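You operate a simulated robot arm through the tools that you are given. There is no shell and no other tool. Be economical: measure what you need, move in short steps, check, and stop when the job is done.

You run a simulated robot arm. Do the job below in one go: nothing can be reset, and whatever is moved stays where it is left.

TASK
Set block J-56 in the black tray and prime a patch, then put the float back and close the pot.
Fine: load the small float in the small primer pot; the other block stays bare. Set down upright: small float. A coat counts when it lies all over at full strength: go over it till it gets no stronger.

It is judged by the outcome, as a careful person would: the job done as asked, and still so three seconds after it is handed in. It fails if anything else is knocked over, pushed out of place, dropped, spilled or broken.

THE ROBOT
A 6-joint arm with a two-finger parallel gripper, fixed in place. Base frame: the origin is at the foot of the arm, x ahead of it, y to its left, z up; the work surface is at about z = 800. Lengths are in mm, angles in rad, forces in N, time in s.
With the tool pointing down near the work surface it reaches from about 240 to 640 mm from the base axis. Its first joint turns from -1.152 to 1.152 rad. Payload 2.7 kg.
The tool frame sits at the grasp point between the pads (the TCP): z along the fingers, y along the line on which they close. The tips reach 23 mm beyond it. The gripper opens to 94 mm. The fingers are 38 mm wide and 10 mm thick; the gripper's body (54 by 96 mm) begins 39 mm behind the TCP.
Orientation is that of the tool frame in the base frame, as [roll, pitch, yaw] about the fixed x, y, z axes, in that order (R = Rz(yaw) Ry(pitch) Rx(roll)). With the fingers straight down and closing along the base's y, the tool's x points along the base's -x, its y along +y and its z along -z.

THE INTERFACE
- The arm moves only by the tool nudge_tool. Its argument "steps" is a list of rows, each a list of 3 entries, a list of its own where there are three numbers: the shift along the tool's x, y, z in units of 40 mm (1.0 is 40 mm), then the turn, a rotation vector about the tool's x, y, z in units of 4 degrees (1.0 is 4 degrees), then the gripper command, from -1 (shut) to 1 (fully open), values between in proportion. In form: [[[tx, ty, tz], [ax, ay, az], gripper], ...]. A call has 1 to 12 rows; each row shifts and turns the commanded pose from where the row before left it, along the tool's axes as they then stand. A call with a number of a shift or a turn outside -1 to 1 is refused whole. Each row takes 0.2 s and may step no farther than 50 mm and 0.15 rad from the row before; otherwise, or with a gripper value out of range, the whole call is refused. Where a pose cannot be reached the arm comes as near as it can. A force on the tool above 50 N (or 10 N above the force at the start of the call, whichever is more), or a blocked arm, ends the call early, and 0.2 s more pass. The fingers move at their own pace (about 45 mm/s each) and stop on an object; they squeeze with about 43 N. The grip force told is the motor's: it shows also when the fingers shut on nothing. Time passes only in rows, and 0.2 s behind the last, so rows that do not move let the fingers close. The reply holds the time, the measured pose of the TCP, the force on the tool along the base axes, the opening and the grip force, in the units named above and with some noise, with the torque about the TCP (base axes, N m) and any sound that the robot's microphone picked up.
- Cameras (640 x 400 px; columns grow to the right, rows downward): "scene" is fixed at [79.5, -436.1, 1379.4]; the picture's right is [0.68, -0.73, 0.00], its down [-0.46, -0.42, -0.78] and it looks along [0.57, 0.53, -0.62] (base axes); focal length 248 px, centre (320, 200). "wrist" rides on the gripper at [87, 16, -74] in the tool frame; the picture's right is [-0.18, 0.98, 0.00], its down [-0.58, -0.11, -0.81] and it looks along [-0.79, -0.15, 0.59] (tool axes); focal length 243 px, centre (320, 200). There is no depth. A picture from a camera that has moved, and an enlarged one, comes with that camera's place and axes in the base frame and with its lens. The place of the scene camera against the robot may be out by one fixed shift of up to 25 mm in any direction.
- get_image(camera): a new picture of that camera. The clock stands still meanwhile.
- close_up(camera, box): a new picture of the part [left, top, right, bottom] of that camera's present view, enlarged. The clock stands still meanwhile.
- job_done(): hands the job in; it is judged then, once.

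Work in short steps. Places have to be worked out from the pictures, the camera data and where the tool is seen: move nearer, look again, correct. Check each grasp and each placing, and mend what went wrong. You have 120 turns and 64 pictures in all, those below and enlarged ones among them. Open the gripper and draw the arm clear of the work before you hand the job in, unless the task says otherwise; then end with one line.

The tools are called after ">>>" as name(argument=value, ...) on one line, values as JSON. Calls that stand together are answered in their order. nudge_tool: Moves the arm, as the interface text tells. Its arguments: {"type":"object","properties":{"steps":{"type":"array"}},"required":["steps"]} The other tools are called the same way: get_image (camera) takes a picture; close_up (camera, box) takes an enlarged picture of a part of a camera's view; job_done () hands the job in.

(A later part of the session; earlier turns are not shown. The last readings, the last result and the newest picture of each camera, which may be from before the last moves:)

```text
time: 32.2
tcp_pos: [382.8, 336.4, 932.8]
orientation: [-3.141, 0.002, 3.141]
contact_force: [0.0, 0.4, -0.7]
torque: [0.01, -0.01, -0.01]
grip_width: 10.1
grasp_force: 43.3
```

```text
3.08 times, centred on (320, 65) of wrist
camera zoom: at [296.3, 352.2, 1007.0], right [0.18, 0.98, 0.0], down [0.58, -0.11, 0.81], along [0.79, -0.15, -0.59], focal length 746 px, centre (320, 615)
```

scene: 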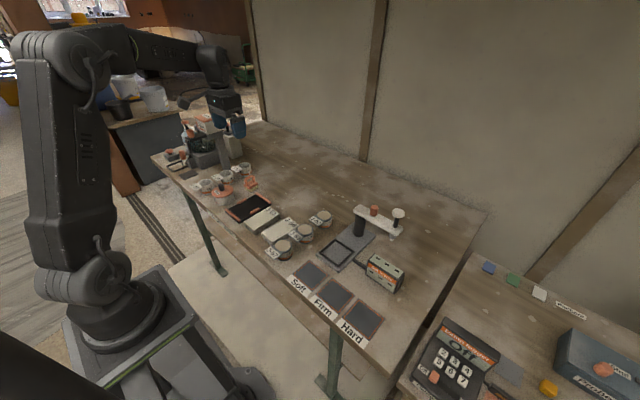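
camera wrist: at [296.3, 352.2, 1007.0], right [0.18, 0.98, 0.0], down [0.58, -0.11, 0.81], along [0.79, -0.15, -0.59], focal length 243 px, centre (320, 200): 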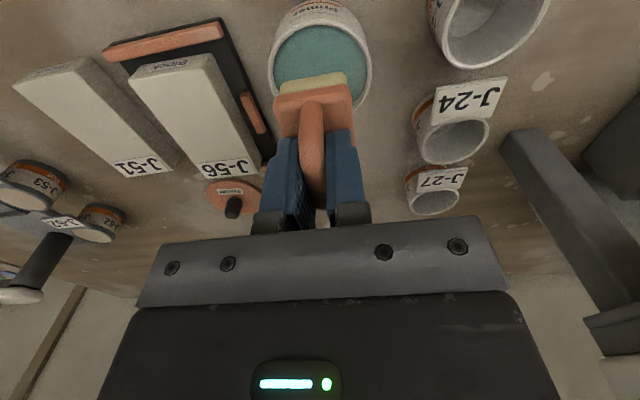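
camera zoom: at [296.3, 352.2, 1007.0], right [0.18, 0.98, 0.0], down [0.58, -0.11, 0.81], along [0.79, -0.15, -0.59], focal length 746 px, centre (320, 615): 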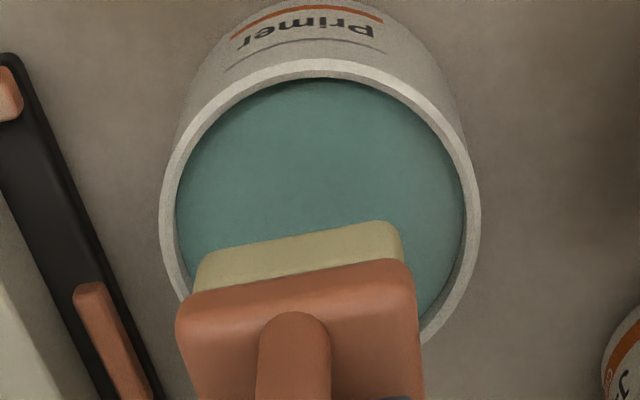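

Pad ≈46×33 mm, pot opening radius ≈32 mm centred ≈(380.5, 337.3). Shift 2.5 mm back, 1 mm left, and lower until the pad reaches the primer (pad bottom ≈833).

>>> nudge_tool(steps=[[[0.06, 0.025, 0.3], [0, 0, 0], -1], [[0, 0, 0.4], [0, 0, 0], -1], [[0, 0, 0.3], [0, 0, 0], -1], [[0, 0, 0.15], [0, 0, 0], -1], [[0, 0, 0], [0, 0, 0], -1]])

>>> close_up(camera="scene", box=[205, 165, 255, 210])

>>> close_up(camera="wrist", box=[250, 0, 390, 130])

```text
time: 33.4
tcp_pos: [383.8, 338.7, 889.3]
orientation: [3.132, 0.012, 3.141]
contact_force: [4.2, -4.4, 41.3]
torque: [0.49, 0.87, 0.03]
grip_width: 10.3
grasp_force: 43.1
```

```text
8.89 times, centred on (230, 188) of scene
camera zoom: at [79.2, -436.7, 1379.2], right [0.68, -0.73, 0.0], down [-0.46, -0.42, -0.78], along [0.57, 0.53, -0.62], focal length 2204 px, centre (1120, 311)
```

zoom: 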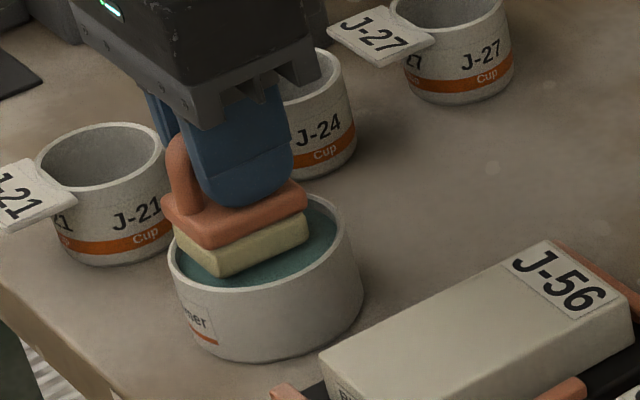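

```text
3.08 times, centred on (320, 65) of wrist
camera zoom: at [295.3, 353.8, 963.9], right [0.18, 0.98, 0.01], down [0.57, -0.12, 0.81], along [0.8, -0.14, -0.58], focal length 746 px, centre (320, 615)
```

zoom: 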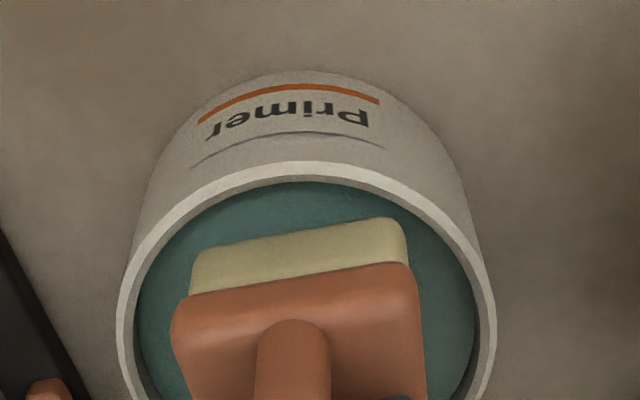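

Firm contact at pad bottom ≈835, and the pad lies inside the rim – it seems to be on the primer. I raise and see whether the pad took colour.

>>> nudge_tool(steps=[[[0, 0, -0.4], [0, 0, 0], -1], [[0, 0, -0.8], [0, 0, 0], -1], [[0, 0, 0], [0, 0, 0], -1]])

>>> close_up(camera="scene", box=[205, 155, 265, 210])

```text
time: 34.2
tcp_pos: [382.6, 339.0, 934.8]
orientation: [-3.139, -0.001, 3.141]
contact_force: [0.2, -0.2, -0.6]
torque: [-0.02, 0.01, -0.04]
grip_width: 10.2
grasp_force: 42.8
```

```text
7.27 times, centred on (235, 182) of scene
camera zoom: at [79.5, -436.1, 1379.4], right [0.68, -0.73, 0.0], down [-0.46, -0.42, -0.78], along [0.57, 0.53, -0.62], focal length 1804 px, centre (938, 327)
```

zoom: 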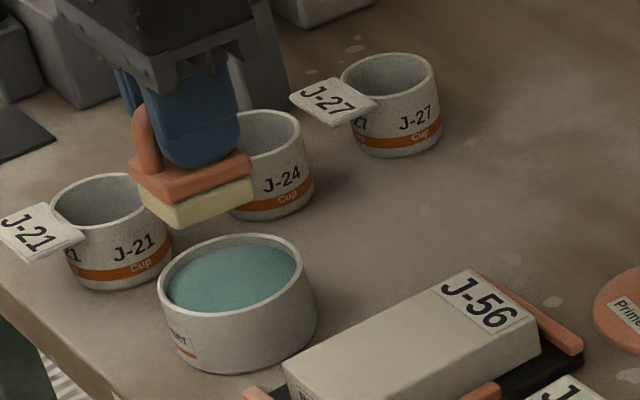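

The sides stay clean, the underside can't be seen; a touch on the block will show. I move over J-56 and lower to just above its top (contact expected at TCP ≈885).

>>> nudge_tool(steps=[[[-0.1, -0.92, 0], [0, 0, 0], -1], [[-0.1, -0.92, 0], [0, 0, 0], -1], [[-0.1, -0.92, 0], [0, 0, 0], -1], [[0, 0, 0.5], [0, 0, 0], -1], [[0, 0, 0.5], [0, 0, 0], -1], [[0, 0, 0.1], [0, 0, 0], -1], [[0, 0, 0.05], [0, 0, 0], -1], [[0, 0, 0], [0, 0, 0], -1]])

```text
time: 36.0
tcp_pos: [396.2, 226.9, 887.7]
orientation: [3.14, 0.003, -3.141]
contact_force: [-0.7, -1.8, 12.9]
torque: [-0.12, -0.21, -0.05]
grip_width: 10.4
grasp_force: 42.8
```

Contact (13 N). Make a short stroke and lift to look.

>>> nudge_tool(steps=[[[0.3, 0, 0], [0, 0, 0], -1], [[-0.3, 0, 0], [0, 0, 0], -1], [[-0.3, 0, 0], [0, 0, 0], -1], [[0.3, 0, 0], [0, 0, 0], -1], [[0, 0, -0.5], [0, 0, 0], -1], [[0, 0.9, -0.4], [0, 0, 0], -1], [[0, 0.9, -0.4], [0, 0, 0], -1], [[0, 0, 0], [0, 0, 0], -1]])

>>> close_up(camera="scene", box=[205, 165, 285, 220])

```text
time: 37.8
tcp_pos: [395.0, 301.4, 935.8]
orientation: [3.14, -0.001, 3.142]
contact_force: [0.4, 0.0, -0.4]
torque: [0.01, 0.01, 0.0]
grip_width: 10.3
grasp_force: 43.1
```

```text
7.27 times, centred on (245, 192) of scene
camera zoom: at [79.6, -436.1, 1379.4], right [0.68, -0.73, 0.0], down [-0.46, -0.42, -0.78], along [0.57, 0.53, -0.62], focal length 1804 px, centre (866, 254)
```

zoom: 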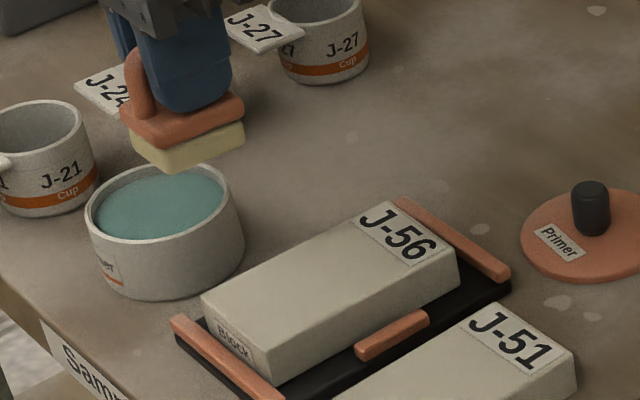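

No coat: the pad had caught the rim and not reached the primer. The torque put the contact at the near/+y corner, so I come in slightly further out (+x) and -y, hovering just above the rim to check gaps.

>>> nudge_tool(steps=[[[0.275, 0.45, 0], [0, 0, 0], -1], [[0, 0.44, 0], [0, 0, 0], -1], [[0, 0, 0.5], [0, 0, 0], -1], [[0, 0, 0.54], [0, 0, 0], -1], [[0, 0, 0], [0, 0, 0], -1], [[0, 0, 0], [0, 0, 0], -1]])

>>> close_up(camera="wrist", box=[250, 10, 390, 150])

>>> close_up(camera="scene", box=[205, 170, 245, 205])

```text
time: 39.2
tcp_pos: [382.2, 336.1, 895.6]
orientation: [-3.14, 0.001, -3.141]
contact_force: [0.2, 0.5, -0.4]
torque: [0.03, 0.01, 0.01]
grip_width: 10.3
grasp_force: 42.9
```

```text
2.86 times, centred on (320, 80) of wrist
camera zoom: at [295.6, 351.7, 970.0], right [0.18, 0.98, 0.0], down [0.58, -0.11, 0.81], along [0.79, -0.15, -0.59], focal length 693 px, centre (320, 543)
```

zoom: 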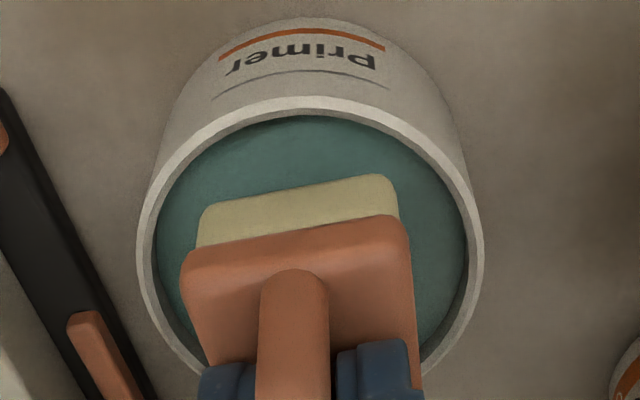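

```text
11.43 times, centred on (225, 188) of scene
camera zoom: at [79.5, -436.1, 1379.4], right [0.68, -0.73, 0.0], down [-0.46, -0.42, -0.78], along [0.57, 0.53, -0.62], focal length 2834 px, centre (1406, 343)
```

zoom: 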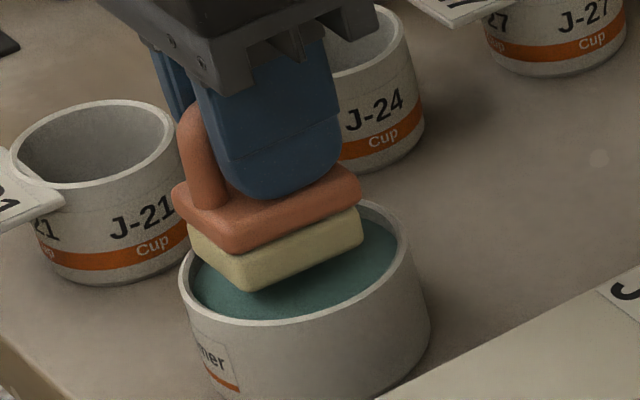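

Gaps suggest the pad should go ~1.5 mm +x and ~2 mm -y (also what the earlier contact torque said). Descend in small steps watching force.

>>> nudge_tool(steps=[[[-0.04, -0.05, 0], [0, 0, 0], -1], [[0, 0, 0.1], [0, 0, 0], -1], [[0, 0, 0.05], [0, 0, 0], -1], [[0, 0, 0.05], [0, 0, 0], -1], [[0, 0, 0], [0, 0, 0], -1]])

```text
time: 40.4
tcp_pos: [385.4, 333.6, 889.1]
orientation: [-3.141, -0.001, -3.14]
contact_force: [0.4, 0.7, -1.3]
torque: [-0.03, -0.03, -0.02]
grip_width: 10.2
grasp_force: 42.8
```

No contact at 889 this time. Continue down.

>>> nudge_tool(steps=[[[0, 0, 0.05], [0, 0, 0], -1], [[0, 0, 0.05], [0, 0, 0], -1], [[0, 0, 0], [0, 0, 0], -1]])

```text
time: 41.2
tcp_pos: [384.8, 332.5, 887.0]
orientation: [3.139, 0.002, -3.14]
contact_force: [-0.3, -1.5, 9.5]
torque: [-0.07, -0.13, 0.01]
grip_width: 10.4
grasp_force: 43.1
```

Light contact (9.5 N) at 887. I look whether it's the rim or the primer.

>>> close_up(camera="wrist", box=[250, 10, 390, 150])

>>> close_up(camera="scene", box=[205, 170, 245, 205])

```text
2.86 times, centred on (320, 80) of wrist
camera zoom: at [297.3, 348.4, 960.9], right [0.18, 0.98, 0.0], down [0.58, -0.11, 0.81], along [0.79, -0.15, -0.59], focal length 693 px, centre (320, 543)
```

zoom: 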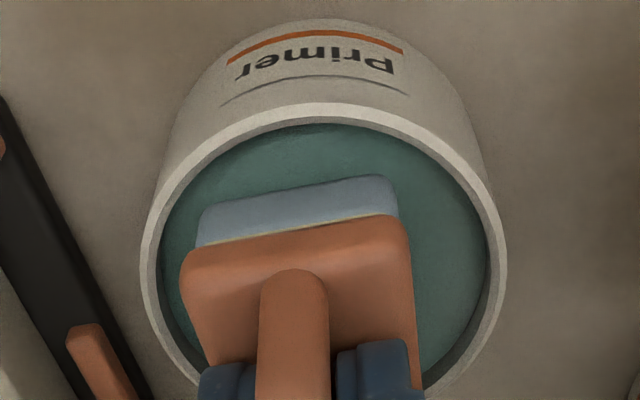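

```text
11.43 times, centred on (225, 188) of scene
camera zoom: at [79.4, -436.2, 1379.4], right [0.68, -0.73, 0.0], down [-0.46, -0.42, -0.78], along [0.57, 0.53, -0.62], focal length 2834 px, centre (1406, 343)
```

zoom: 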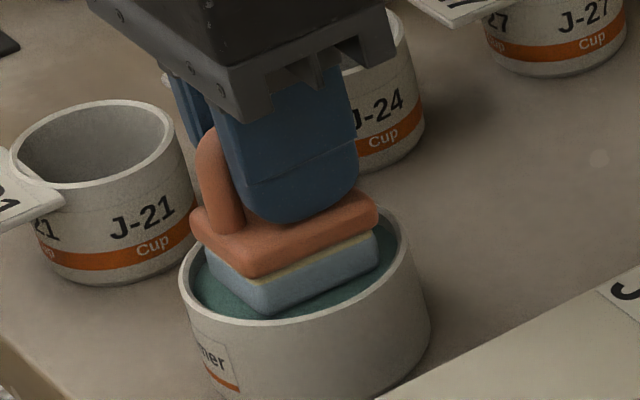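

The pad has turned blue: it is loaded. Raise and go to the block, onto the right-hand lane (y≈214), approaching lightly.

>>> nudge_tool(steps=[[[0, 0, -0.4], [0, 0, 0], -1], [[0, 0, -0.8], [0, 0, 0], -1], [[-0.1, -0.74, 0], [0, 0, 0], -1], [[0, -0.74, 0], [0, 0, 0], -1], [[0, -0.74, 0], [0, 0, 0], -1], [[0, -0.74, 0], [0, 0, 0], -1], [[0, 0, 0.5], [0, 0, 0], -1], [[0, 0, 0.5], [0, 0, 0], -1], [[0, 0, 0.12], [0, 0, 0], -1], [[0, 0, 0.06], [0, 0, 0], -1], [[0, 0, 0], [0, 0, 0], -1]])

```text
time: 43.6
tcp_pos: [389.3, 214.1, 887.4]
orientation: [3.14, 0.004, -3.141]
contact_force: [-8.6, -1.9, 23.4]
torque: [-0.09, -0.02, -0.09]
grip_width: 10.6
grasp_force: 43.1
```

In contact. Stroke along this lane, then lift aside and look.

>>> nudge_tool(steps=[[[0.14, 0, -0.02], [0, 0, 0], -1], [[-0.36, 0, 0], [0, 0, 0], -1], [[-0.36, 0, 0], [0, 0, 0], -1], [[-0.36, 0, 0], [0, 0, 0], -1], [[0.36, 0, 0], [0, 0, 0], -1], [[0.36, 0, 0], [0, 0, 0], -1], [[0.36, 0, 0], [0, 0, 0], -1], [[0, 0, -0.5], [0, 0, 0], -1], [[0, 0.9, -0.5], [0, 0, 0], -1], [[0, 0.9, 0], [0, 0, 0], -1], [[0, 0.6, 0], [0, 0, 0], -1], [[0, 0, 0], [0, 0, 0], -1]])

>>> close_up(camera="scene", box=[205, 165, 285, 220])

```text
time: 46.2
tcp_pos: [382.4, 310.3, 925.5]
orientation: [3.141, 0.001, -3.14]
contact_force: [-0.5, 1.2, -1.0]
torque: [0.0, -0.02, 0.01]
grip_width: 10.3
grasp_force: 42.8
```

```text
7.27 times, centred on (245, 192) of scene
camera zoom: at [79.6, -436.1, 1379.4], right [0.68, -0.73, 0.0], down [-0.46, -0.42, -0.78], along [0.57, 0.53, -0.62], focal length 1804 px, centre (866, 254)
```

zoom: 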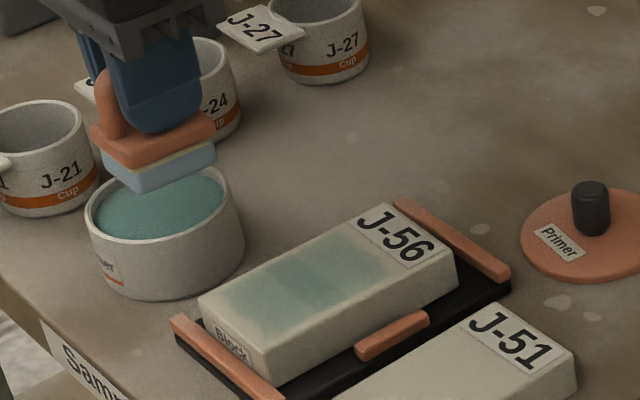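

Colour appears on the block. Zoom on it.

>>> close_up(camera="scene", box=[225, 185, 270, 220])

```text
11.43 times, centred on (248, 202) of scene
camera zoom: at [79.6, -436.1, 1379.4], right [0.68, -0.73, 0.0], down [-0.46, -0.42, -0.78], along [0.57, 0.53, -0.62], focal length 2834 px, centre (1149, 171)
```

zoom: 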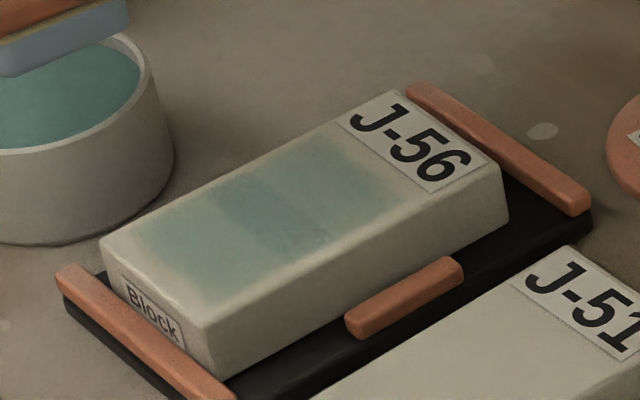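

The coat appears as a bordered patch in the middle of the block top, in uneven strength along x. I go over it more: lane y≈236 first.

>>> nudge_tool(steps=[[[0, -0.92, 0], [0, 0, 0], -1], [[0, -0.92, 0], [0, 0, 0], -1], [[0, 0, 0.5], [0, 0, 0], -1], [[0, 0, 0.45], [0, 0, 0], -1], [[0, 0, 0.05], [0, 0, 0], -1], [[0, 0, 0], [0, 0, 0], -1]])

```text
time: 47.6
tcp_pos: [382.4, 238.6, 887.6]
orientation: [3.141, 0.001, 3.141]
contact_force: [-4.0, -2.1, 11.6]
torque: [-0.08, 0.01, -0.02]
grip_width: 10.3
grasp_force: 42.7
```

>>> nudge_tool(steps=[[[-0.36, 0, 0], [0, 0, 0], -1], [[-0.36, 0, 0], [0, 0, 0], -1], [[-0.36, 0, 0], [0, 0, 0], -1], [[0, -0.5, 0], [0, 0, 0], -1], [[0.36, 0, 0], [0, 0, 0], -1], [[0.36, 0, 0], [0, 0, 0], -1], [[0.36, 0, 0], [0, 0, 0], -1], [[0, 0, -0.5], [0, 0, 0], -1], [[0, 0.9, -0.5], [0, 0, 0], -1], [[0, 0.9, 0], [0, 0, 0], -1], [[0, 0.55, 0], [0, 0, 0], -1], [[0, 0, 0], [0, 0, 0], -1]])

>>> close_up(camera="scene", box=[225, 185, 270, 220])

```text
time: 50.2
tcp_pos: [383.2, 308.8, 927.1]
orientation: [-3.141, 0.0, 3.141]
contact_force: [-0.1, 0.7, -0.3]
torque: [0.0, 0.01, -0.01]
grip_width: 10.1
grasp_force: 43.3
```

```text
11.43 times, centred on (248, 202) of scene
camera zoom: at [79.6, -436.1, 1379.4], right [0.68, -0.73, 0.0], down [-0.46, -0.42, -0.78], along [0.57, 0.53, -0.62], focal length 2834 px, centre (1149, 171)
```

zoom: 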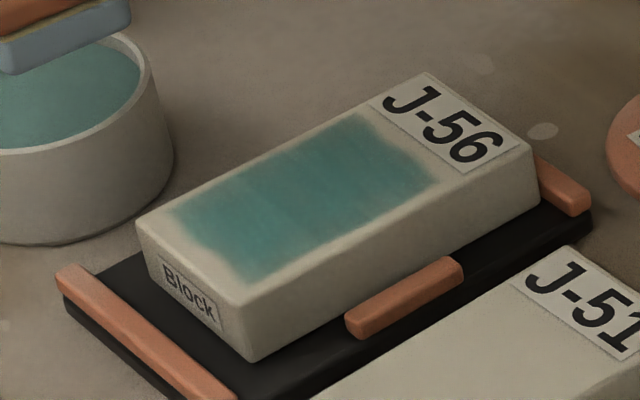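

The coat strengthens, but the block slid ~10 mm onto the far bar (still flat in the tray, it seems). From now on I stroke only in +x, where the bar holds it, lifting for returns.

>>> nudge_tool(steps=[[[-0.35, -0.92, 0], [0, 0, 0], -1], [[0, -0.92, 0], [0, 0, 0], -1], [[0, 0, 0.5], [0, 0, 0], -1], [[0, 0, 0.5], [0, 0, 0], -1], [[-0.3, 0, 0], [0, 0, 0], -1], [[-0.3, 0, 0], [0, 0, 0], -1], [[-0.3, 0, 0], [0, 0, 0], -1], [[0, 0, -0.15], [0, 0, 0], -1], [[0.45, -0.2, 0], [0, 0, 0], -1], [[0.45, -0.2, 0], [0, 0, 0], -1], [[0, 0, 0.15], [0, 0, 0], -1], [[0, 0, 0], [0, 0, 0], -1]])

>>> nudge_tool(steps=[[[-0.3, 0, 0], [0, 0, 0], -1], [[-0.3, 0, 0], [0, 0, 0], -1], [[-0.3, 0, 0], [0, 0, 0], -1], [[0, 0, -0.5], [0, 0, 0], -1], [[0.45, 0.4, -0.5], [0, 0, 0], -1], [[0.45, 0.9, 0], [0, 0, 0], -1], [[0, 0.9, 0], [0, 0, 0], -1], [[0, 0, 0], [0, 0, 0], -1]])

>>> close_up(camera="scene", box=[225, 185, 270, 220])

```text
time: 52.8
tcp_pos: [397.7, 220.5, 887.5]
orientation: [3.141, 0.003, 3.141]
contact_force: [-4.8, -3.6, 15.8]
torque: [-0.14, -0.03, -0.04]
grip_width: 10.4
grasp_force: 42.6
```

```text
time: 54.6
tcp_pos: [396.2, 312.3, 931.0]
orientation: [-3.141, 0.0, 3.142]
contact_force: [0.2, -0.8, -0.9]
torque: [-0.01, 0.0, -0.01]
grip_width: 10.3
grasp_force: 42.7
```

```text
11.43 times, centred on (248, 202) of scene
camera zoom: at [79.6, -436.1, 1379.4], right [0.68, -0.73, 0.0], down [-0.46, -0.42, -0.78], along [0.57, 0.53, -0.62], focal length 2834 px, centre (1149, 171)
```

zoom: 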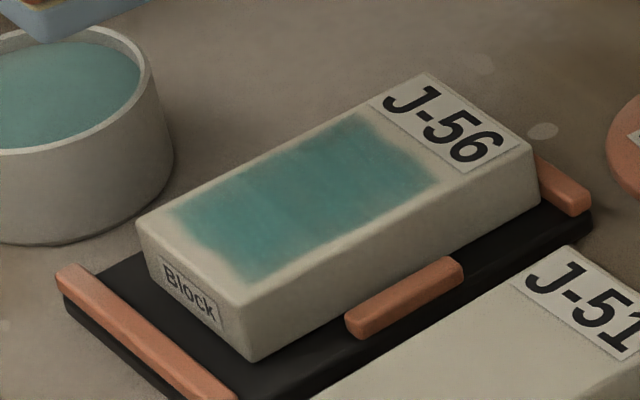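

Little further change; to be sure it's at full strength and not a dry float, I reload (returning by commanded offsets to the same dip pose) and go over once more.

>>> nudge_tool(steps=[[[0.31, 0.59, 0], [0, 0, 0], -1], [[0, 0, 0.4], [0, 0, 0], -1], [[0, 0, 0.4], [0, 0, 0], -1], [[0, 0, 0.12], [0, 0, 0], -1], [[0, 0, 0.1], [0, 0, 0], -1], [[0, 0, 0], [0, 0, 0], -1]])

>>> close_up(camera="wrist", box=[250, 10, 390, 150])

```text
time: 56.0
tcp_pos: [383.3, 332.9, 887.7]
orientation: [3.141, 0.001, 3.141]
contact_force: [-2.1, -0.1, 4.3]
torque: [0.01, 0.0, -0.02]
grip_width: 10.2
grasp_force: 42.6
```

```text
2.86 times, centred on (320, 80) of wrist
camera zoom: at [297.2, 348.5, 961.1], right [0.18, 0.98, 0.0], down [0.58, -0.11, 0.81], along [0.79, -0.15, -0.59], focal length 693 px, centre (320, 543)
```

zoom: 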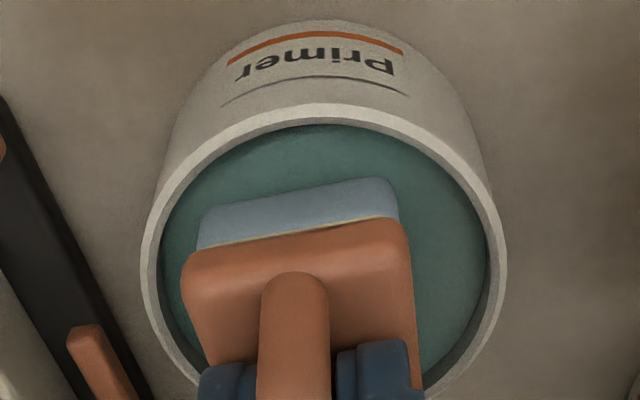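

In the primer again. Lift, and repeat the two +x strokes.

>>> nudge_tool(steps=[[[0, 0, 0.03], [0, 0, 0], -1], [[0, 0, -0.4], [0, 0, 0], -1], [[0, 0, -0.79], [0, 0, 0], -1], [[-0.3, -0.85, 0], [0, 0, 0], -1], [[0, -0.77, 0], [0, 0, 0], -1], [[0, -0.77, 0], [0, 0, 0], -1], [[0, 0, 0.5], [0, 0, 0], -1], [[0, 0, 0.5], [0, 0, 0], -1], [[0, 0, 0.11], [0, 0, 0], -1], [[0, 0, 0.03], [0, 0, 0], -1], [[0, 0, 0], [0, 0, 0], -1]])

>>> nudge_tool(steps=[[[-0.3, 0, 0], [0, 0, 0], -1], [[-0.3, 0, 0], [0, 0, 0], -1], [[-0.35, 0, 0], [0, 0, 0], -1], [[0, 0, -0.15], [0, 0, 0], -1], [[0.5, -0.2, 0], [0, 0, 0], -1], [[0.5, -0.2, 0], [0, 0, 0], -1], [[0, 0, 0.15], [0, 0, 0], -1], [[0, 0, 0], [0, 0, 0], -1], [[-0.35, 0, 0], [0, 0, 0], -1], [[-0.35, 0, 0], [0, 0, 0], -1], [[-0.3, 0, 0], [0, 0, 0], -1], [[0, 0, -0.3], [0, 0, 0], -1]])

>>> nudge_tool(steps=[[[0, 0, -0.5], [0, 0, 0], -1], [[0.4, 0.9, -0.2], [0, 0, 0], -1], [[0.5, 0.9, 0], [0, 0, 0], -1], [[0, 0.4, 0], [0, 0, 0], -1], [[0, 0, 0], [0, 0, 0], -1]])

>>> close_up(camera="scene", box=[225, 185, 270, 220])

```text
time: 58.4
tcp_pos: [397.4, 236.4, 888.1]
orientation: [3.141, -0.001, -3.142]
contact_force: [0.9, 0.0, -1.3]
torque: [0.02, 0.01, -0.02]
grip_width: 10.4
grasp_force: 43.1
```

```text
time: 61.0
tcp_pos: [434.3, 219.7, 897.4]
orientation: [-3.14, 0.002, 3.14]
contact_force: [0.4, -0.2, -0.5]
torque: [-0.02, -0.01, -0.01]
grip_width: 9.9
grasp_force: 42.8
```

```text
time: 62.2
tcp_pos: [396.0, 307.5, 924.2]
orientation: [-3.141, 0.001, 3.141]
contact_force: [0.1, 0.7, -0.3]
torque: [0.03, 0.06, 0.0]
grip_width: 10.4
grasp_force: 43.0
```

```text
11.43 times, centred on (248, 202) of scene
camera zoom: at [79.5, -436.1, 1379.4], right [0.68, -0.73, 0.0], down [-0.46, -0.42, -0.78], along [0.57, 0.53, -0.62], focal length 2834 px, centre (1149, 171)
```

zoom: 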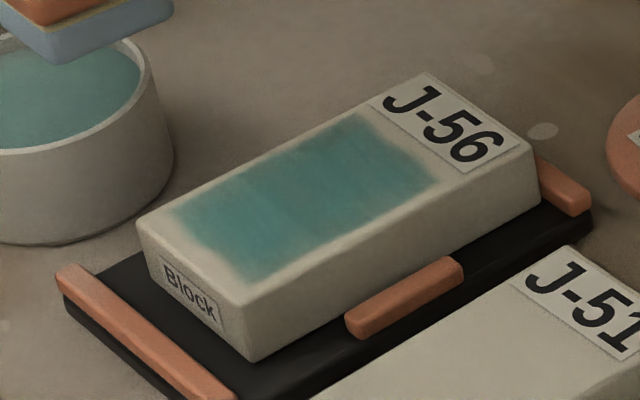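

The force before those strokes was nil, so they likely didn't touch. Repeat 2 mm lower.

>>> nudge_tool(steps=[[[0, -0.9, 0], [0, 0, 0], -1], [[0, -0.9, 0], [0, 0, 0], -1], [[0, 0, 0.5], [0, 0, 0], -1], [[0, 0, 0.5], [0, 0, 0], -1], [[0, 0, 0.04], [0, 0, 0], -1], [[0, 0, 0], [0, 0, 0], -1]])

```text
time: 63.6
tcp_pos: [399.6, 239.4, 887.9]
orientation: [3.139, 0.006, -3.141]
contact_force: [-2.2, -5.7, 24.4]
torque: [-0.27, -0.28, -0.14]
grip_width: 10.3
grasp_force: 42.9
```

Good contact. Stroke lane 1, then lane 2.

>>> nudge_tool(steps=[[[-0.3, 0, -0.02], [0, 0, 0], -1], [[-0.3, 0, 0], [0, 0, 0], -1], [[-0.3, 0, 0], [0, 0, 0], -1], [[0, 0, -0.15], [0, 0, 0], -1], [[0.5, -0.22, 0], [0, 0, 0], -1], [[0.5, -0.22, 0], [0, 0, 0], -1], [[0, 0, 0.15], [0, 0, 0], -1], [[0, 0, 0], [0, 0, 0], -1]])

>>> nudge_tool(steps=[[[-0.35, 0, 0], [0, 0, 0], -1], [[-0.35, 0, 0], [0, 0, 0], -1], [[-0.3, 0, 0], [0, 0, 0], -1], [[0, 0, -0.5], [0, 0, 0], -1], [[0.5, 0.84, -0.48], [0, 0, 0], -1], [[0.5, 0.9, 0], [0, 0, 0], -1], [[0, 0.5, 0], [0, 0, 0], -1], [[0, 0, 0], [0, 0, 0], -1]])

>>> close_up(camera="scene", box=[225, 185, 270, 220])

```text
time: 65.4
tcp_pos: [395.7, 219.5, 887.8]
orientation: [3.141, 0.0, 3.141]
contact_force: [-5.8, -3.7, 15.9]
torque: [-0.1, 0.0, -0.07]
grip_width: 10.6
grasp_force: 42.5
```

```text
time: 67.2
tcp_pos: [391.1, 308.6, 925.9]
orientation: [-3.141, -0.002, -3.141]
contact_force: [0.5, -0.1, -0.3]
torque: [0.01, 0.04, 0.02]
grip_width: 10.4
grasp_force: 43.0
```

```text
11.43 times, centred on (248, 202) of scene
camera zoom: at [79.5, -436.1, 1379.4], right [0.68, -0.73, 0.0], down [-0.46, -0.42, -0.78], along [0.57, 0.53, -0.62], focal length 2834 px, centre (1149, 171)
```

zoom: 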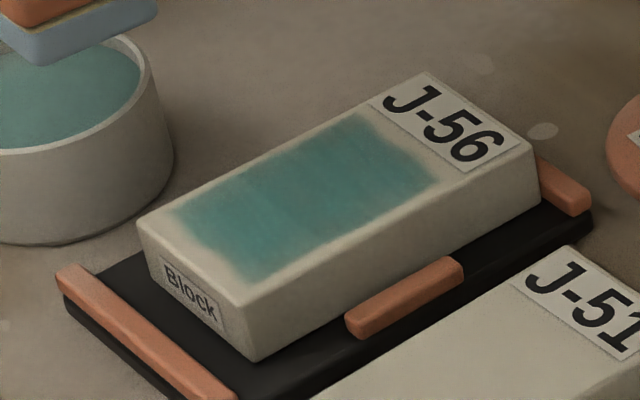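

Nearly constant now. One more full pass over both lanes, starting further toward the near end, to make sure it gets no stronger.

>>> nudge_tool(steps=[[[0.1, -0.9, 0], [0, 0, 0], -1], [[0, -0.9, 0], [0, 0, 0], -1], [[0, 0, 0.5], [0, 0, 0], -1], [[0, 0, 0.49], [0, 0, 0], -1], [[0, 0, 0], [0, 0, 0], -1], [[-0.4, 0, 0], [0, 0, 0], -1], [[-0.4, 0, 0], [0, 0, 0], -1], [[-0.3, 0, 0], [0, 0, 0], -1], [[0, 0, -0.15], [0, 0, 0], -1], [[0.55, -0.22, 0], [0, 0, 0], -1], [[0.55, -0.22, 0], [0, 0, 0], -1], [[0, 0, 0.15], [0, 0, 0], -1]])

>>> nudge_tool(steps=[[[0, 0, 0], [0, 0, 0], -1], [[-0.4, 0, 0], [0, 0, 0], -1], [[-0.4, 0, 0], [0, 0, 0], -1], [[-0.3, 0, 0], [0, 0, 0], -1], [[0, 0, -0.5], [0, 0, 0], -1], [[0.5, 0.84, -0.49], [0, 0, 0], -1], [[0.5, 0.9, 0], [0, 0, 0], -1], [[0, 0.5, 0], [0, 0, 0], -1], [[0, 0, 0], [0, 0, 0], -1]])

>>> close_up(camera="scene", box=[225, 185, 270, 220])

```text
time: 69.8
tcp_pos: [392.6, 219.2, 887.0]
orientation: [3.14, 0.001, -3.141]
contact_force: [-5.1, -4.4, 16.2]
torque: [-0.21, -0.02, -0.03]
grip_width: 10.3
grasp_force: 43.3
```

```text
time: 71.8
tcp_pos: [396.1, 310.1, 926.9]
orientation: [3.141, 0.0, -3.14]
contact_force: [-0.2, -0.7, -0.5]
torque: [0.01, -0.04, -0.02]
grip_width: 10.4
grasp_force: 43.1
```

```text
11.43 times, centred on (248, 202) of scene
camera zoom: at [79.5, -436.1, 1379.4], right [0.68, -0.73, 0.0], down [-0.46, -0.42, -0.78], along [0.57, 0.53, -0.62], focal length 2834 px, centre (1149, 171)
```

zoom: 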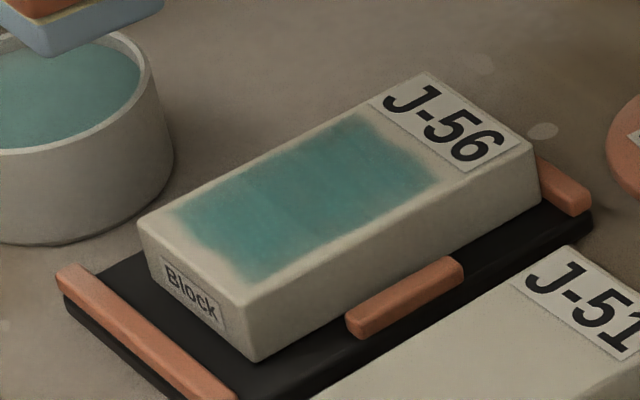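

No stronger than before: the coat is at full strength. Now carry the float back over its original spot (498.5, 324.5).

>>> nudge_tool(steps=[[[-0.66, 0.095, 0], [0, 0, 0], -1], [[-0.66, 0.095, 0], [0, 0, 0], -1], [[-0.66, 0.095, 0], [0, 0, 0], -1], [[-0.64, 0.095, 0], [0, 0, 0], -1], [[0, 0, 0], [0, 0, 0], -1]])

>>> nudge_tool(steps=[[[0, 0, 0], [0, 0, 0], -1]])

```text
time: 73.0
tcp_pos: [497.7, 325.6, 924.5]
orientation: [3.141, 0.0, 3.141]
contact_force: [0.6, 1.3, -1.1]
torque: [-0.01, 0.0, 0.03]
grip_width: 10.4
grasp_force: 43.3
```

```text
time: 73.4
tcp_pos: [496.7, 325.0, 925.2]
orientation: [3.141, 0.0, -3.141]
contact_force: [0.0, -0.3, -0.8]
torque: [-0.02, -0.01, 0.02]
grip_width: 10.2
grasp_force: 42.7
```

On the spot within 1–2 mm. Lower to just above the bench.

>>> nudge_tool(steps=[[[-0.02, 0, 0.6], [0, 0, 0], -1], [[0, 0, 0.6], [0, 0, 0], -1], [[0, 0, 0.4], [0, 0, 0], -1], [[0, 0, 0.1], [0, 0, 0], -1], [[0, 0, 0.04], [0, 0, 0], -1], [[0, 0, 0], [0, 0, 0], -1]])

```text
time: 74.8
tcp_pos: [499.4, 324.7, 856.1]
orientation: [-3.141, -0.001, 3.14]
contact_force: [-0.3, -0.4, -0.1]
torque: [0.0, 0.0, 0.01]
grip_width: 10.3
grasp_force: 42.9
```

>>> nudge_tool(steps=[[[0, 0, 0.03], [0, 0, 0], -1], [[0, 0, 0.03], [0, 0, 0], -1], [[0, 0, 0], [0, 0, 0], -1]])

```text
time: 75.6
tcp_pos: [500.1, 323.6, 852.6]
orientation: [3.141, -0.001, 3.141]
contact_force: [0.8, -0.4, -0.7]
torque: [0.01, -0.01, 0.0]
grip_width: 10.3
grasp_force: 43.3
```

>>> nudge_tool(steps=[[[0, 0, 0.03], [0, 0, 0], -1], [[0, 0, 0.02], [0, 0, 0], -1], [[0, 0, 0], [0, 0, 0], -1]])

```text
time: 76.4
tcp_pos: [500.8, 324.1, 854.2]
orientation: [3.141, 0.003, 3.141]
contact_force: [2.4, -1.0, 4.6]
torque: [-0.07, -0.2, 0.01]
grip_width: 10.2
grasp_force: 42.5
```

Contact (4.6 N). Open and rise straight up, then check.

>>> nudge_tool(steps=[[[0, 0, 0], [0, 0, 0], -0.4], [[0, 0, 0], [0, 0, 0], -0.1], [[0, 0, 0], [0, 0, 0], -0.1], [[0, 0, -0.3], [0, 0, 0], -0.1], [[0, 0, -0.7], [0, 0, 0], -0.1], [[0, 0, -0.9], [0, 0, 0], 0], [[0, 0, -0.4], [0, 0, 0], 0], [[0, 0, 0], [0, 0, 0], 0]])

>>> close_up(camera="scene", box=[215, 155, 305, 220])

```text
time: 78.2
tcp_pos: [498.6, 323.0, 941.3]
orientation: [3.141, -0.001, -3.141]
contact_force: [0.5, 0.3, -0.7]
torque: [-0.02, -0.02, 0.02]
grip_width: 46.8
grasp_force: 0.1
```

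```text
6.15 times, centred on (260, 188) of scene
camera zoom: at [79.5, -436.1, 1379.4], right [0.68, -0.73, 0.0], down [-0.46, -0.42, -0.78], along [0.57, 0.53, -0.62], focal length 1526 px, centre (689, 277)
```

zoom: 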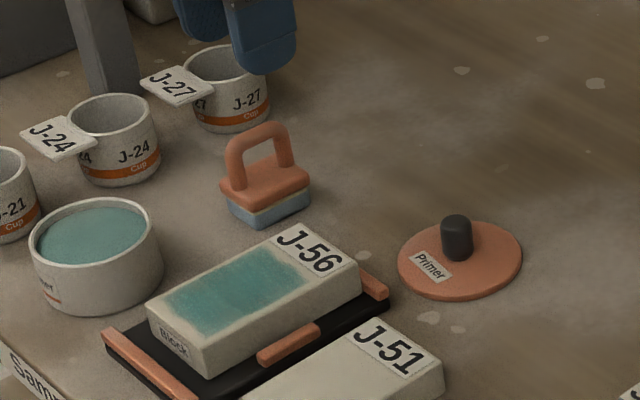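

Float stands upright in its place. Now fetch the lid at (545, 191).

>>> nudge_tool(steps=[[[-0.29, -0.825, 0], [0, 0, 0], 0], [[-0.29, -0.825, 0], [0, 0, 0], 0], [[-0.29, -0.825, 0], [0, 0, 0], 0], [[-0.29, -0.825, 0], [0, 0, 0], 0], [[0, 0, 0.9], [0, 0, 0], 0], [[0, 0, 0.5], [0, 0, 0], 0], [[0, 0, 0], [0, 0, 0], 0]])

>>> get_image(camera="wrist")

```text
time: 79.8
tcp_pos: [545.1, 195.3, 888.3]
orientation: [-3.14, 0.001, -3.142]
contact_force: [-1.1, -0.8, 0.4]
torque: [-0.01, -0.02, -0.05]
grip_width: 47.0
grasp_force: 0.2
```

```text
6 pictures are left
camera wrist: at [458.3, 210.4, 964.0], right [0.18, 0.98, 0.0], down [0.58, -0.11, 0.81], along [0.79, -0.15, -0.59], focal length 243 px, centre (320, 200)
```

wrist: 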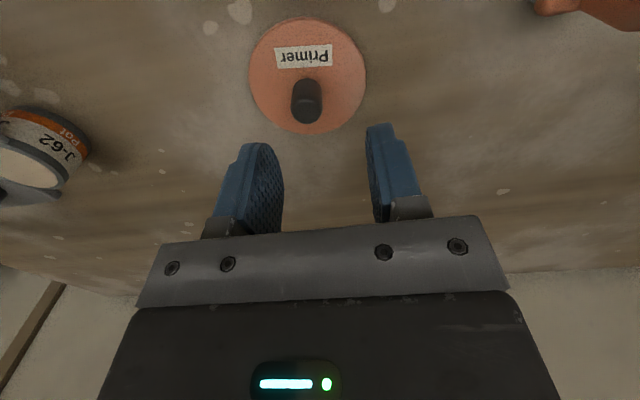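

Knob computed near (546, 186); I correct y by -8 mm, descend to z≈832 and close.

>>> nudge_tool(steps=[[[0, -0.2, 0.3], [0, 0, 0], 0], [[0, 0, 0.7], [0, 0, 0], 0], [[0, 0, 0.4], [0, 0, 0], 0], [[0, 0, 0], [0, 0, 0], 0]])

>>> nudge_tool(steps=[[[0, 0, 0], [0, 0, 0], -0.3], [[0, 0, 0], [0, 0, 0], -0.5], [[0, 0, 0], [0, 0, 0], -1], [[0, 0, 0], [0, 0, 0], -1], [[0, 0, 0], [0, 0, 0], -1]])

```text
time: 80.8
tcp_pos: [545.3, 183.0, 831.0]
orientation: [-3.141, 0.002, -3.14]
contact_force: [-0.4, -0.4, -0.1]
torque: [0.02, 0.06, -0.01]
grip_width: 46.9
grasp_force: 0.0
```

```text
time: 82.0
tcp_pos: [545.3, 182.6, 831.5]
orientation: [-3.14, -0.002, -3.141]
contact_force: [-0.4, -0.7, 0.4]
torque: [0.02, 0.0, 0.0]
grip_width: 18.3
grasp_force: 43.1
```

Knob held. Lift and carry the lid back over the pot (383.3, 337.3).

>>> nudge_tool(steps=[[[0, 0, -0.5], [0, 0, 0], -1], [[0, 0, -0.9], [0, 0, 0], -1], [[0, 0, -0.9], [0, 0, 0], -1], [[0.675, 0.645, -0.2], [0, 0, 0], -1], [[0.675, 0.645, 0], [0, 0, 0], -1], [[0.675, 0.645, 0], [0, 0, 0], -1], [[0.675, 0.645, 0], [0, 0, 0], -1], [[0.675, 0.645, 0], [0, 0, 0], -1], [[0.675, 0.645, 0], [0, 0, 0], -1], [[0, 0, 0], [0, 0, 0], -1]])

>>> nudge_tool(steps=[[[0, 0, 0], [0, 0, 0], -1]])

>>> nudge_tool(steps=[[[0, 0, 0], [0, 0, 0], -1]])

```text
time: 84.2
tcp_pos: [383.8, 338.6, 929.4]
orientation: [3.14, 0.001, 3.142]
contact_force: [-0.2, 1.0, -1.2]
torque: [0.03, 0.0, 0.01]
grip_width: 18.5
grasp_force: 42.7
```

```text
time: 84.6
tcp_pos: [383.7, 338.9, 928.9]
orientation: [-3.141, 0.001, 3.141]
contact_force: [0.3, 0.2, -0.5]
torque: [0.01, 0.02, 0.01]
grip_width: 18.2
grasp_force: 43.2
```

```text
time: 85.0
tcp_pos: [384.2, 339.6, 929.0]
orientation: [-3.14, -0.001, 3.141]
contact_force: [0.1, -0.5, 0.4]
torque: [0.0, -0.02, 0.01]
grip_width: 18.6
grasp_force: 43.0
```

Average reading (383.9, 339.0): shift y -2 mm, lower to just above the pot, and look.

>>> nudge_tool(steps=[[[0.01, -0.05, 0.5], [0, 0, 0], -1], [[0, 0, 0.6], [0, 0, 0], -1], [[0, 0, 0], [0, 0, 0], -1]])

>>> close_up(camera="scene", box=[205, 170, 245, 205])

>>> close_up(camera="wrist", box=[240, 0, 400, 150])

```text
time: 85.8
tcp_pos: [384.3, 338.2, 884.4]
orientation: [-3.141, 0.001, 3.14]
contact_force: [0.9, -1.3, -0.9]
torque: [0.0, 0.0, 0.03]
grip_width: 18.8
grasp_force: 42.5
```

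```text
11.43 times, centred on (225, 188) of scene
camera zoom: at [79.5, -436.1, 1379.4], right [0.68, -0.73, 0.0], down [-0.46, -0.42, -0.78], along [0.57, 0.53, -0.62], focal length 2834 px, centre (1406, 343)
```

zoom: 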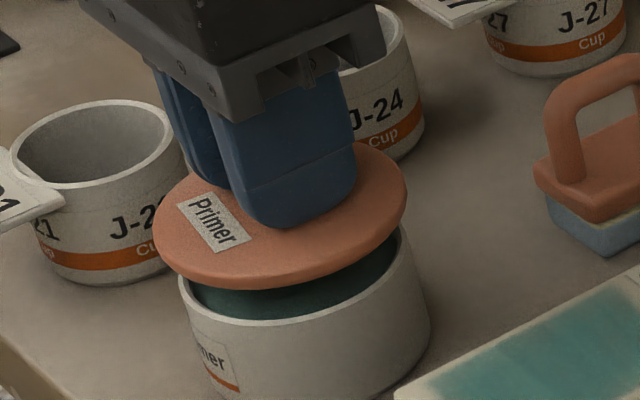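

```text
2.67 times, centred on (320, 75) of wrist
camera zoom: at [296.5, 353.0, 959.6], right [0.18, 0.98, 0.0], down [0.58, -0.11, 0.81], along [0.79, -0.15, -0.59], focal length 647 px, centre (320, 533)
```

zoom: 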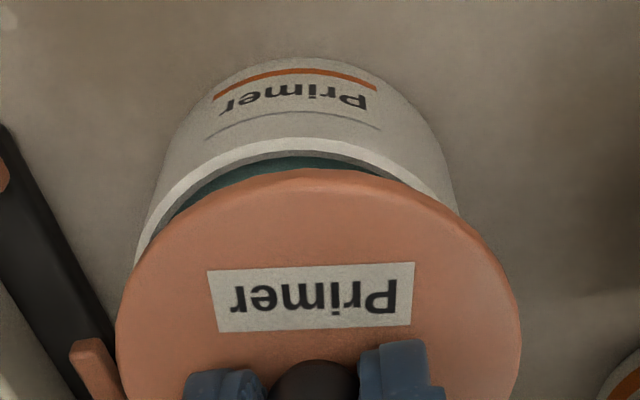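

Lid seems ~3 mm too far +y relative to the pot. Correct and lower until it seats; listen for the snap.

>>> nudge_tool(steps=[[[-0.02, -0.075, 0], [0, 0, 0], -1], [[0, 0, 0.15], [0, 0, 0], -1], [[0, 0, 0.06], [0, 0, 0], -1], [[0, 0, 0.05], [0, 0, 0], -1], [[0, 0, 0], [0, 0, 0], -1]])

```text
time: 87.0
tcp_pos: [384.9, 333.6, 875.3]
orientation: [-3.141, 0.002, 3.141]
contact_force: [-0.3, 0.1, -0.5]
torque: [0.02, 0.03, 0.0]
grip_width: 18.5
grasp_force: 43.0
```

>>> nudge_tool(steps=[[[0, 0, 0.05], [0, 0, 0], -1], [[0, 0, 0.05], [0, 0, 0], -1], [[0, 0, 0], [0, 0, 0], -1]])

```text
time: 87.8
tcp_pos: [386.0, 333.8, 871.2]
orientation: [-3.141, -0.001, 3.141]
contact_force: [0.1, 1.0, -0.4]
torque: [0.01, 0.02, 0.0]
grip_width: 18.6
grasp_force: 43.2
```

>>> nudge_tool(steps=[[[0, 0, 0.04], [0, 0, 0], -1], [[0, 0, 0.04], [0, 0, 0], -1], [[0, 0, 0], [0, 0, 0], -1]])

```text
time: 88.6
tcp_pos: [385.2, 334.3, 870.9]
orientation: [3.141, 0.003, 3.14]
contact_force: [-2.9, -7.5, 26.0]
torque: [-0.18, 0.79, 0.12]
grip_width: 18.5
grasp_force: 43.2
```

Contact with 26 N, mostly on the near side. I check from the scene before pressing.

>>> close_up(camera="scene", box=[205, 170, 245, 205])

```text
11.43 times, centred on (225, 188) of scene
camera zoom: at [79.2, -436.6, 1379.3], right [0.68, -0.73, 0.0], down [-0.46, -0.42, -0.78], along [0.57, 0.53, -0.62], focal length 2834 px, centre (1406, 343)
```

zoom: 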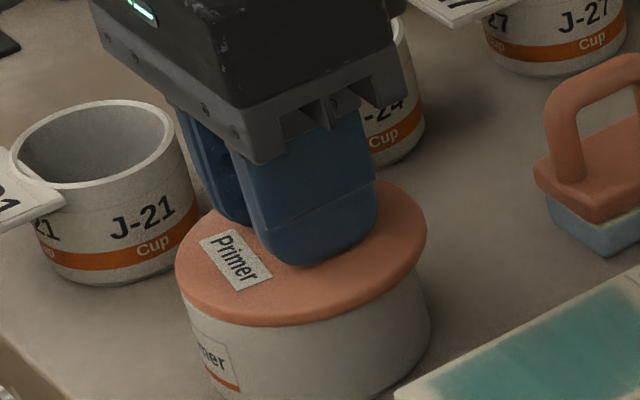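

Height equals the original seat, but both the picture and readings (334 vs 337 originally) say the lid is ~3 mm low in y. Lift a bit, correct, and press again.

>>> nudge_tool(steps=[[[0, 0, -0.12], [0, 0, 0], -1], [[0.02, 0.08, 0], [0, 0, 0], -1], [[0, 0, 0.05], [0, 0, 0], -1], [[0, 0, 0.05], [0, 0, 0], -1], [[0, 0, 0], [0, 0, 0], -1]])

>>> nudge_tool(steps=[[[0, 0, 0.03], [0, 0, 0], -1], [[0, 0, 0.03], [0, 0, 0], -1], [[0, 0, 0], [0, 0, 0], -1]])

```text
time: 89.8
tcp_pos: [382.4, 337.8, 870.2]
orientation: [3.141, 0.002, 3.14]
contact_force: [-0.1, -1.1, 4.4]
torque: [-0.02, -0.12, -0.01]
grip_width: 18.4
grasp_force: 43.3
```

```text
time: 90.6
tcp_pos: [384.2, 337.1, 871.2]
orientation: [3.139, 0.004, 3.14]
contact_force: [-12.7, -3.2, 35.7]
torque: [-0.2, 0.77, 0.04]
grip_width: 18.7
grasp_force: 42.9
```

Contact is now central (35 N). Press further for the snap.

>>> nudge_tool(steps=[[[0, 0, 0.03], [0, 0, 0], -1], [[0, 0, 0.03], [0, 0, 0], -1], [[0, 0, 0], [0, 0, 0], -1]])

```text
time: 91.4
tcp_pos: [384.8, 337.5, 871.7]
orientation: [3.137, 0.004, -3.141]
contact_force: [-16.1, -1.9, 46.7]
torque: [-0.37, 0.91, -0.03]
grip_width: 18.7
grasp_force: 42.3
```

No snap heard. Test by a tiny upward pull whether the lid is already held.

>>> nudge_tool(steps=[[[0, 0, -0.12], [0, 0, 0], -1], [[0, 0, -0.03], [0, 0, 0], -1], [[0, 0, -0.03], [0, 0, 0], -1]])

```text
time: 92.2
tcp_pos: [382.9, 334.4, 871.9]
orientation: [-3.138, -0.001, 3.141]
contact_force: [0.0, -0.1, 1.7]
torque: [0.02, -0.12, 0.0]
grip_width: 18.6
grasp_force: 43.0
```

>>> nudge_tool(steps=[[[0, 0, -0.05], [0, 0, 0], -1], [[0, 0, 0], [0, 0, 0], -1]])

```text
time: 92.8
tcp_pos: [383.4, 336.5, 875.8]
orientation: [-3.141, 0.002, 3.141]
contact_force: [0.2, 0.4, -0.3]
torque: [-0.01, 0.0, -0.02]
grip_width: 18.4
grasp_force: 43.1
```

Not held yet; alignment reads the same as the original pose. Press again with more force.

>>> nudge_tool(steps=[[[0, 0, 0.1], [0, 0, 0], -1], [[0, 0, 0.08], [0, 0, 0], -1], [[0, 0, 0.04], [0, 0, 0], -1], [[0, 0, 0], [0, 0, 0], -1]])

>>> nudge_tool(steps=[[[0, 0, 0.03], [0, 0, 0], -1], [[0, 0, 0.03], [0, 0, 0], -1], [[0, 0, 0], [0, 0, 0], -1]])

```text
time: 93.8
tcp_pos: [386.0, 338.0, 871.4]
orientation: [3.138, 0.005, -3.14]
contact_force: [0.2, 0.4, 3.9]
torque: [-0.05, 0.11, -0.02]
grip_width: 18.6
grasp_force: 42.9
stopped in row 4: the force on the tool passed its limit (the readings are from after the stop); the commanded pose is now the measured one
```

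```text
time: 94.5
tcp_pos: [386.1, 338.5, 870.2]
orientation: [3.137, 0.007, -3.14]
contact_force: [-13.3, -9.2, 42.8]
torque: [-0.46, 1.28, 0.1]
grip_width: 18.5
grasp_force: 42.7
```

Over 50 N reached without a snap; it is probably just seated. I relieve the force, release, rise, and look at how the lid sits.

>>> nudge_tool(steps=[[[0, 0, -0.08], [0, 0, 0], -1], [[0, 0, 0], [0, 0, 0], -0.3], [[0, 0, 0], [0, 0, 0], 0], [[0, 0, 0], [0, 0, 0], 0], [[0, 0, -0.5], [0, 0, 0], 0], [[0, 0, -0.8], [0, 0, 0], 0], [[0, 0, 0], [0, 0, 0], 0]])

>>> close_up(camera="scene", box=[205, 170, 245, 205])

```text
time: 96.2
tcp_pos: [383.9, 338.3, 920.2]
orientation: [3.14, 0.003, 3.141]
contact_force: [-0.3, 0.3, -0.6]
torque: [-0.04, 0.01, 0.02]
grip_width: 47.1
grasp_force: 0.1
```

```text
11.43 times, centred on (225, 188) of scene
camera zoom: at [79.5, -436.1, 1379.4], right [0.68, -0.73, 0.0], down [-0.46, -0.42, -0.78], along [0.57, 0.53, -0.62], focal length 2834 px, centre (1406, 343)
```

zoom: 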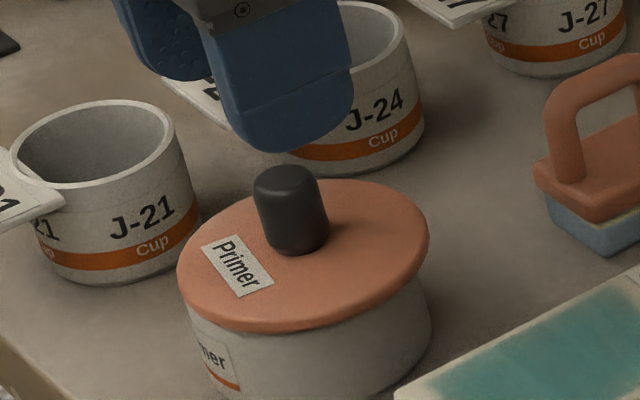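

The lid sits ~1 px off from its original image position, suggesting it is a few mm off-centre (readings drift by some mm). I use a wrist close-up to judge lid against pot.

>>> close_up(camera="wrist", box=[230, 0, 410, 150])

```text
2.67 times, centred on (320, 75) of wrist
camera zoom: at [296.3, 353.7, 994.7], right [0.18, 0.98, 0.0], down [0.58, -0.11, 0.81], along [0.79, -0.15, -0.59], focal length 647 px, centre (320, 533)
```

zoom: 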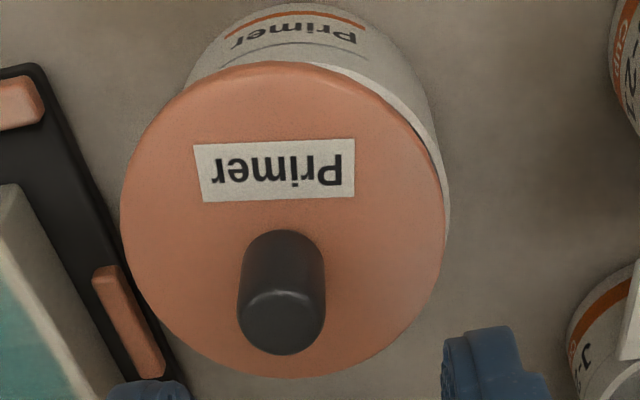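

The lid is shifted about 5 mm toward -y (rim shows on the +y side), and the knob is ~8.5 mm to -y of the gripper centre. I regrip the knob there.

>>> nudge_tool(steps=[[[0, -0.21, 0], [0.03, 0.05, 0], 0], [[0, 0, 0.6], [0, 0, 0], 0], [[0, 0, 0.6], [0, 0, 0], 0], [[0, 0, 0], [0, 0, 0], 0], [[0, 0, 0], [0, 0, 0], -0.4], [[0, 0, 0], [0, 0, 0], -1], [[0, 0, 0], [0, 0, 0], -1], [[0, 0, 0], [0, 0, 0], -1]])

```text
time: 98.0
tcp_pos: [384.8, 332.2, 873.2]
orientation: [3.141, 0.002, -3.14]
contact_force: [-0.6, -0.4, 0.3]
torque: [-0.02, -0.01, -0.04]
grip_width: 18.4
grasp_force: 42.7
```

Gripped cleanly. Raise 4 mm, shift +5 mm y and +1 mm x, then lower.

>>> nudge_tool(steps=[[[0, 0, -0.12], [0, 0, 0], -1], [[-0.025, 0.13, 0], [0, 0, 0], -1], [[0, 0, 0], [0, 0, 0], -1], [[0, 0, 0.06], [0, 0, 0], -1], [[0, 0, 0.06], [0, 0, 0], -1], [[0, 0, 0.03], [0, 0, 0], -1], [[0, 0, 0], [0, 0, 0], -1]])

```text
time: 99.5
tcp_pos: [386.7, 335.8, 872.9]
orientation: [3.14, 0.003, -3.139]
contact_force: [0.3, -0.4, 1.8]
torque: [-0.01, -0.01, 0.04]
grip_width: 18.6
grasp_force: 43.2
```

Light contact. Press step by step, listening.

>>> nudge_tool(steps=[[[0, 0, 0.04], [0, 0, 0], -1], [[0, 0, 0.03], [0, 0, 0], -1], [[0, 0, 0], [0, 0, 0], -1]])

>>> nudge_tool(steps=[[[0, 0, 0.03], [0, 0, 0], -1], [[0, 0, 0.02], [0, 0, 0], -1], [[0, 0, 0], [0, 0, 0], -1]])

```text
time: 100.3
tcp_pos: [386.6, 335.6, 872.5]
orientation: [3.138, 0.005, -3.139]
contact_force: [-8.3, -7.4, 33.4]
torque: [-0.22, 0.29, 0.05]
grip_width: 18.6
grasp_force: 43.0
```

```text
time: 101.2
tcp_pos: [387.0, 337.3, 870.9]
orientation: [3.137, 0.005, -3.138]
contact_force: [-10.8, 0.2, 31.7]
torque: [-0.14, 0.16, 0.03]
grip_width: 18.5
grasp_force: 42.6
```

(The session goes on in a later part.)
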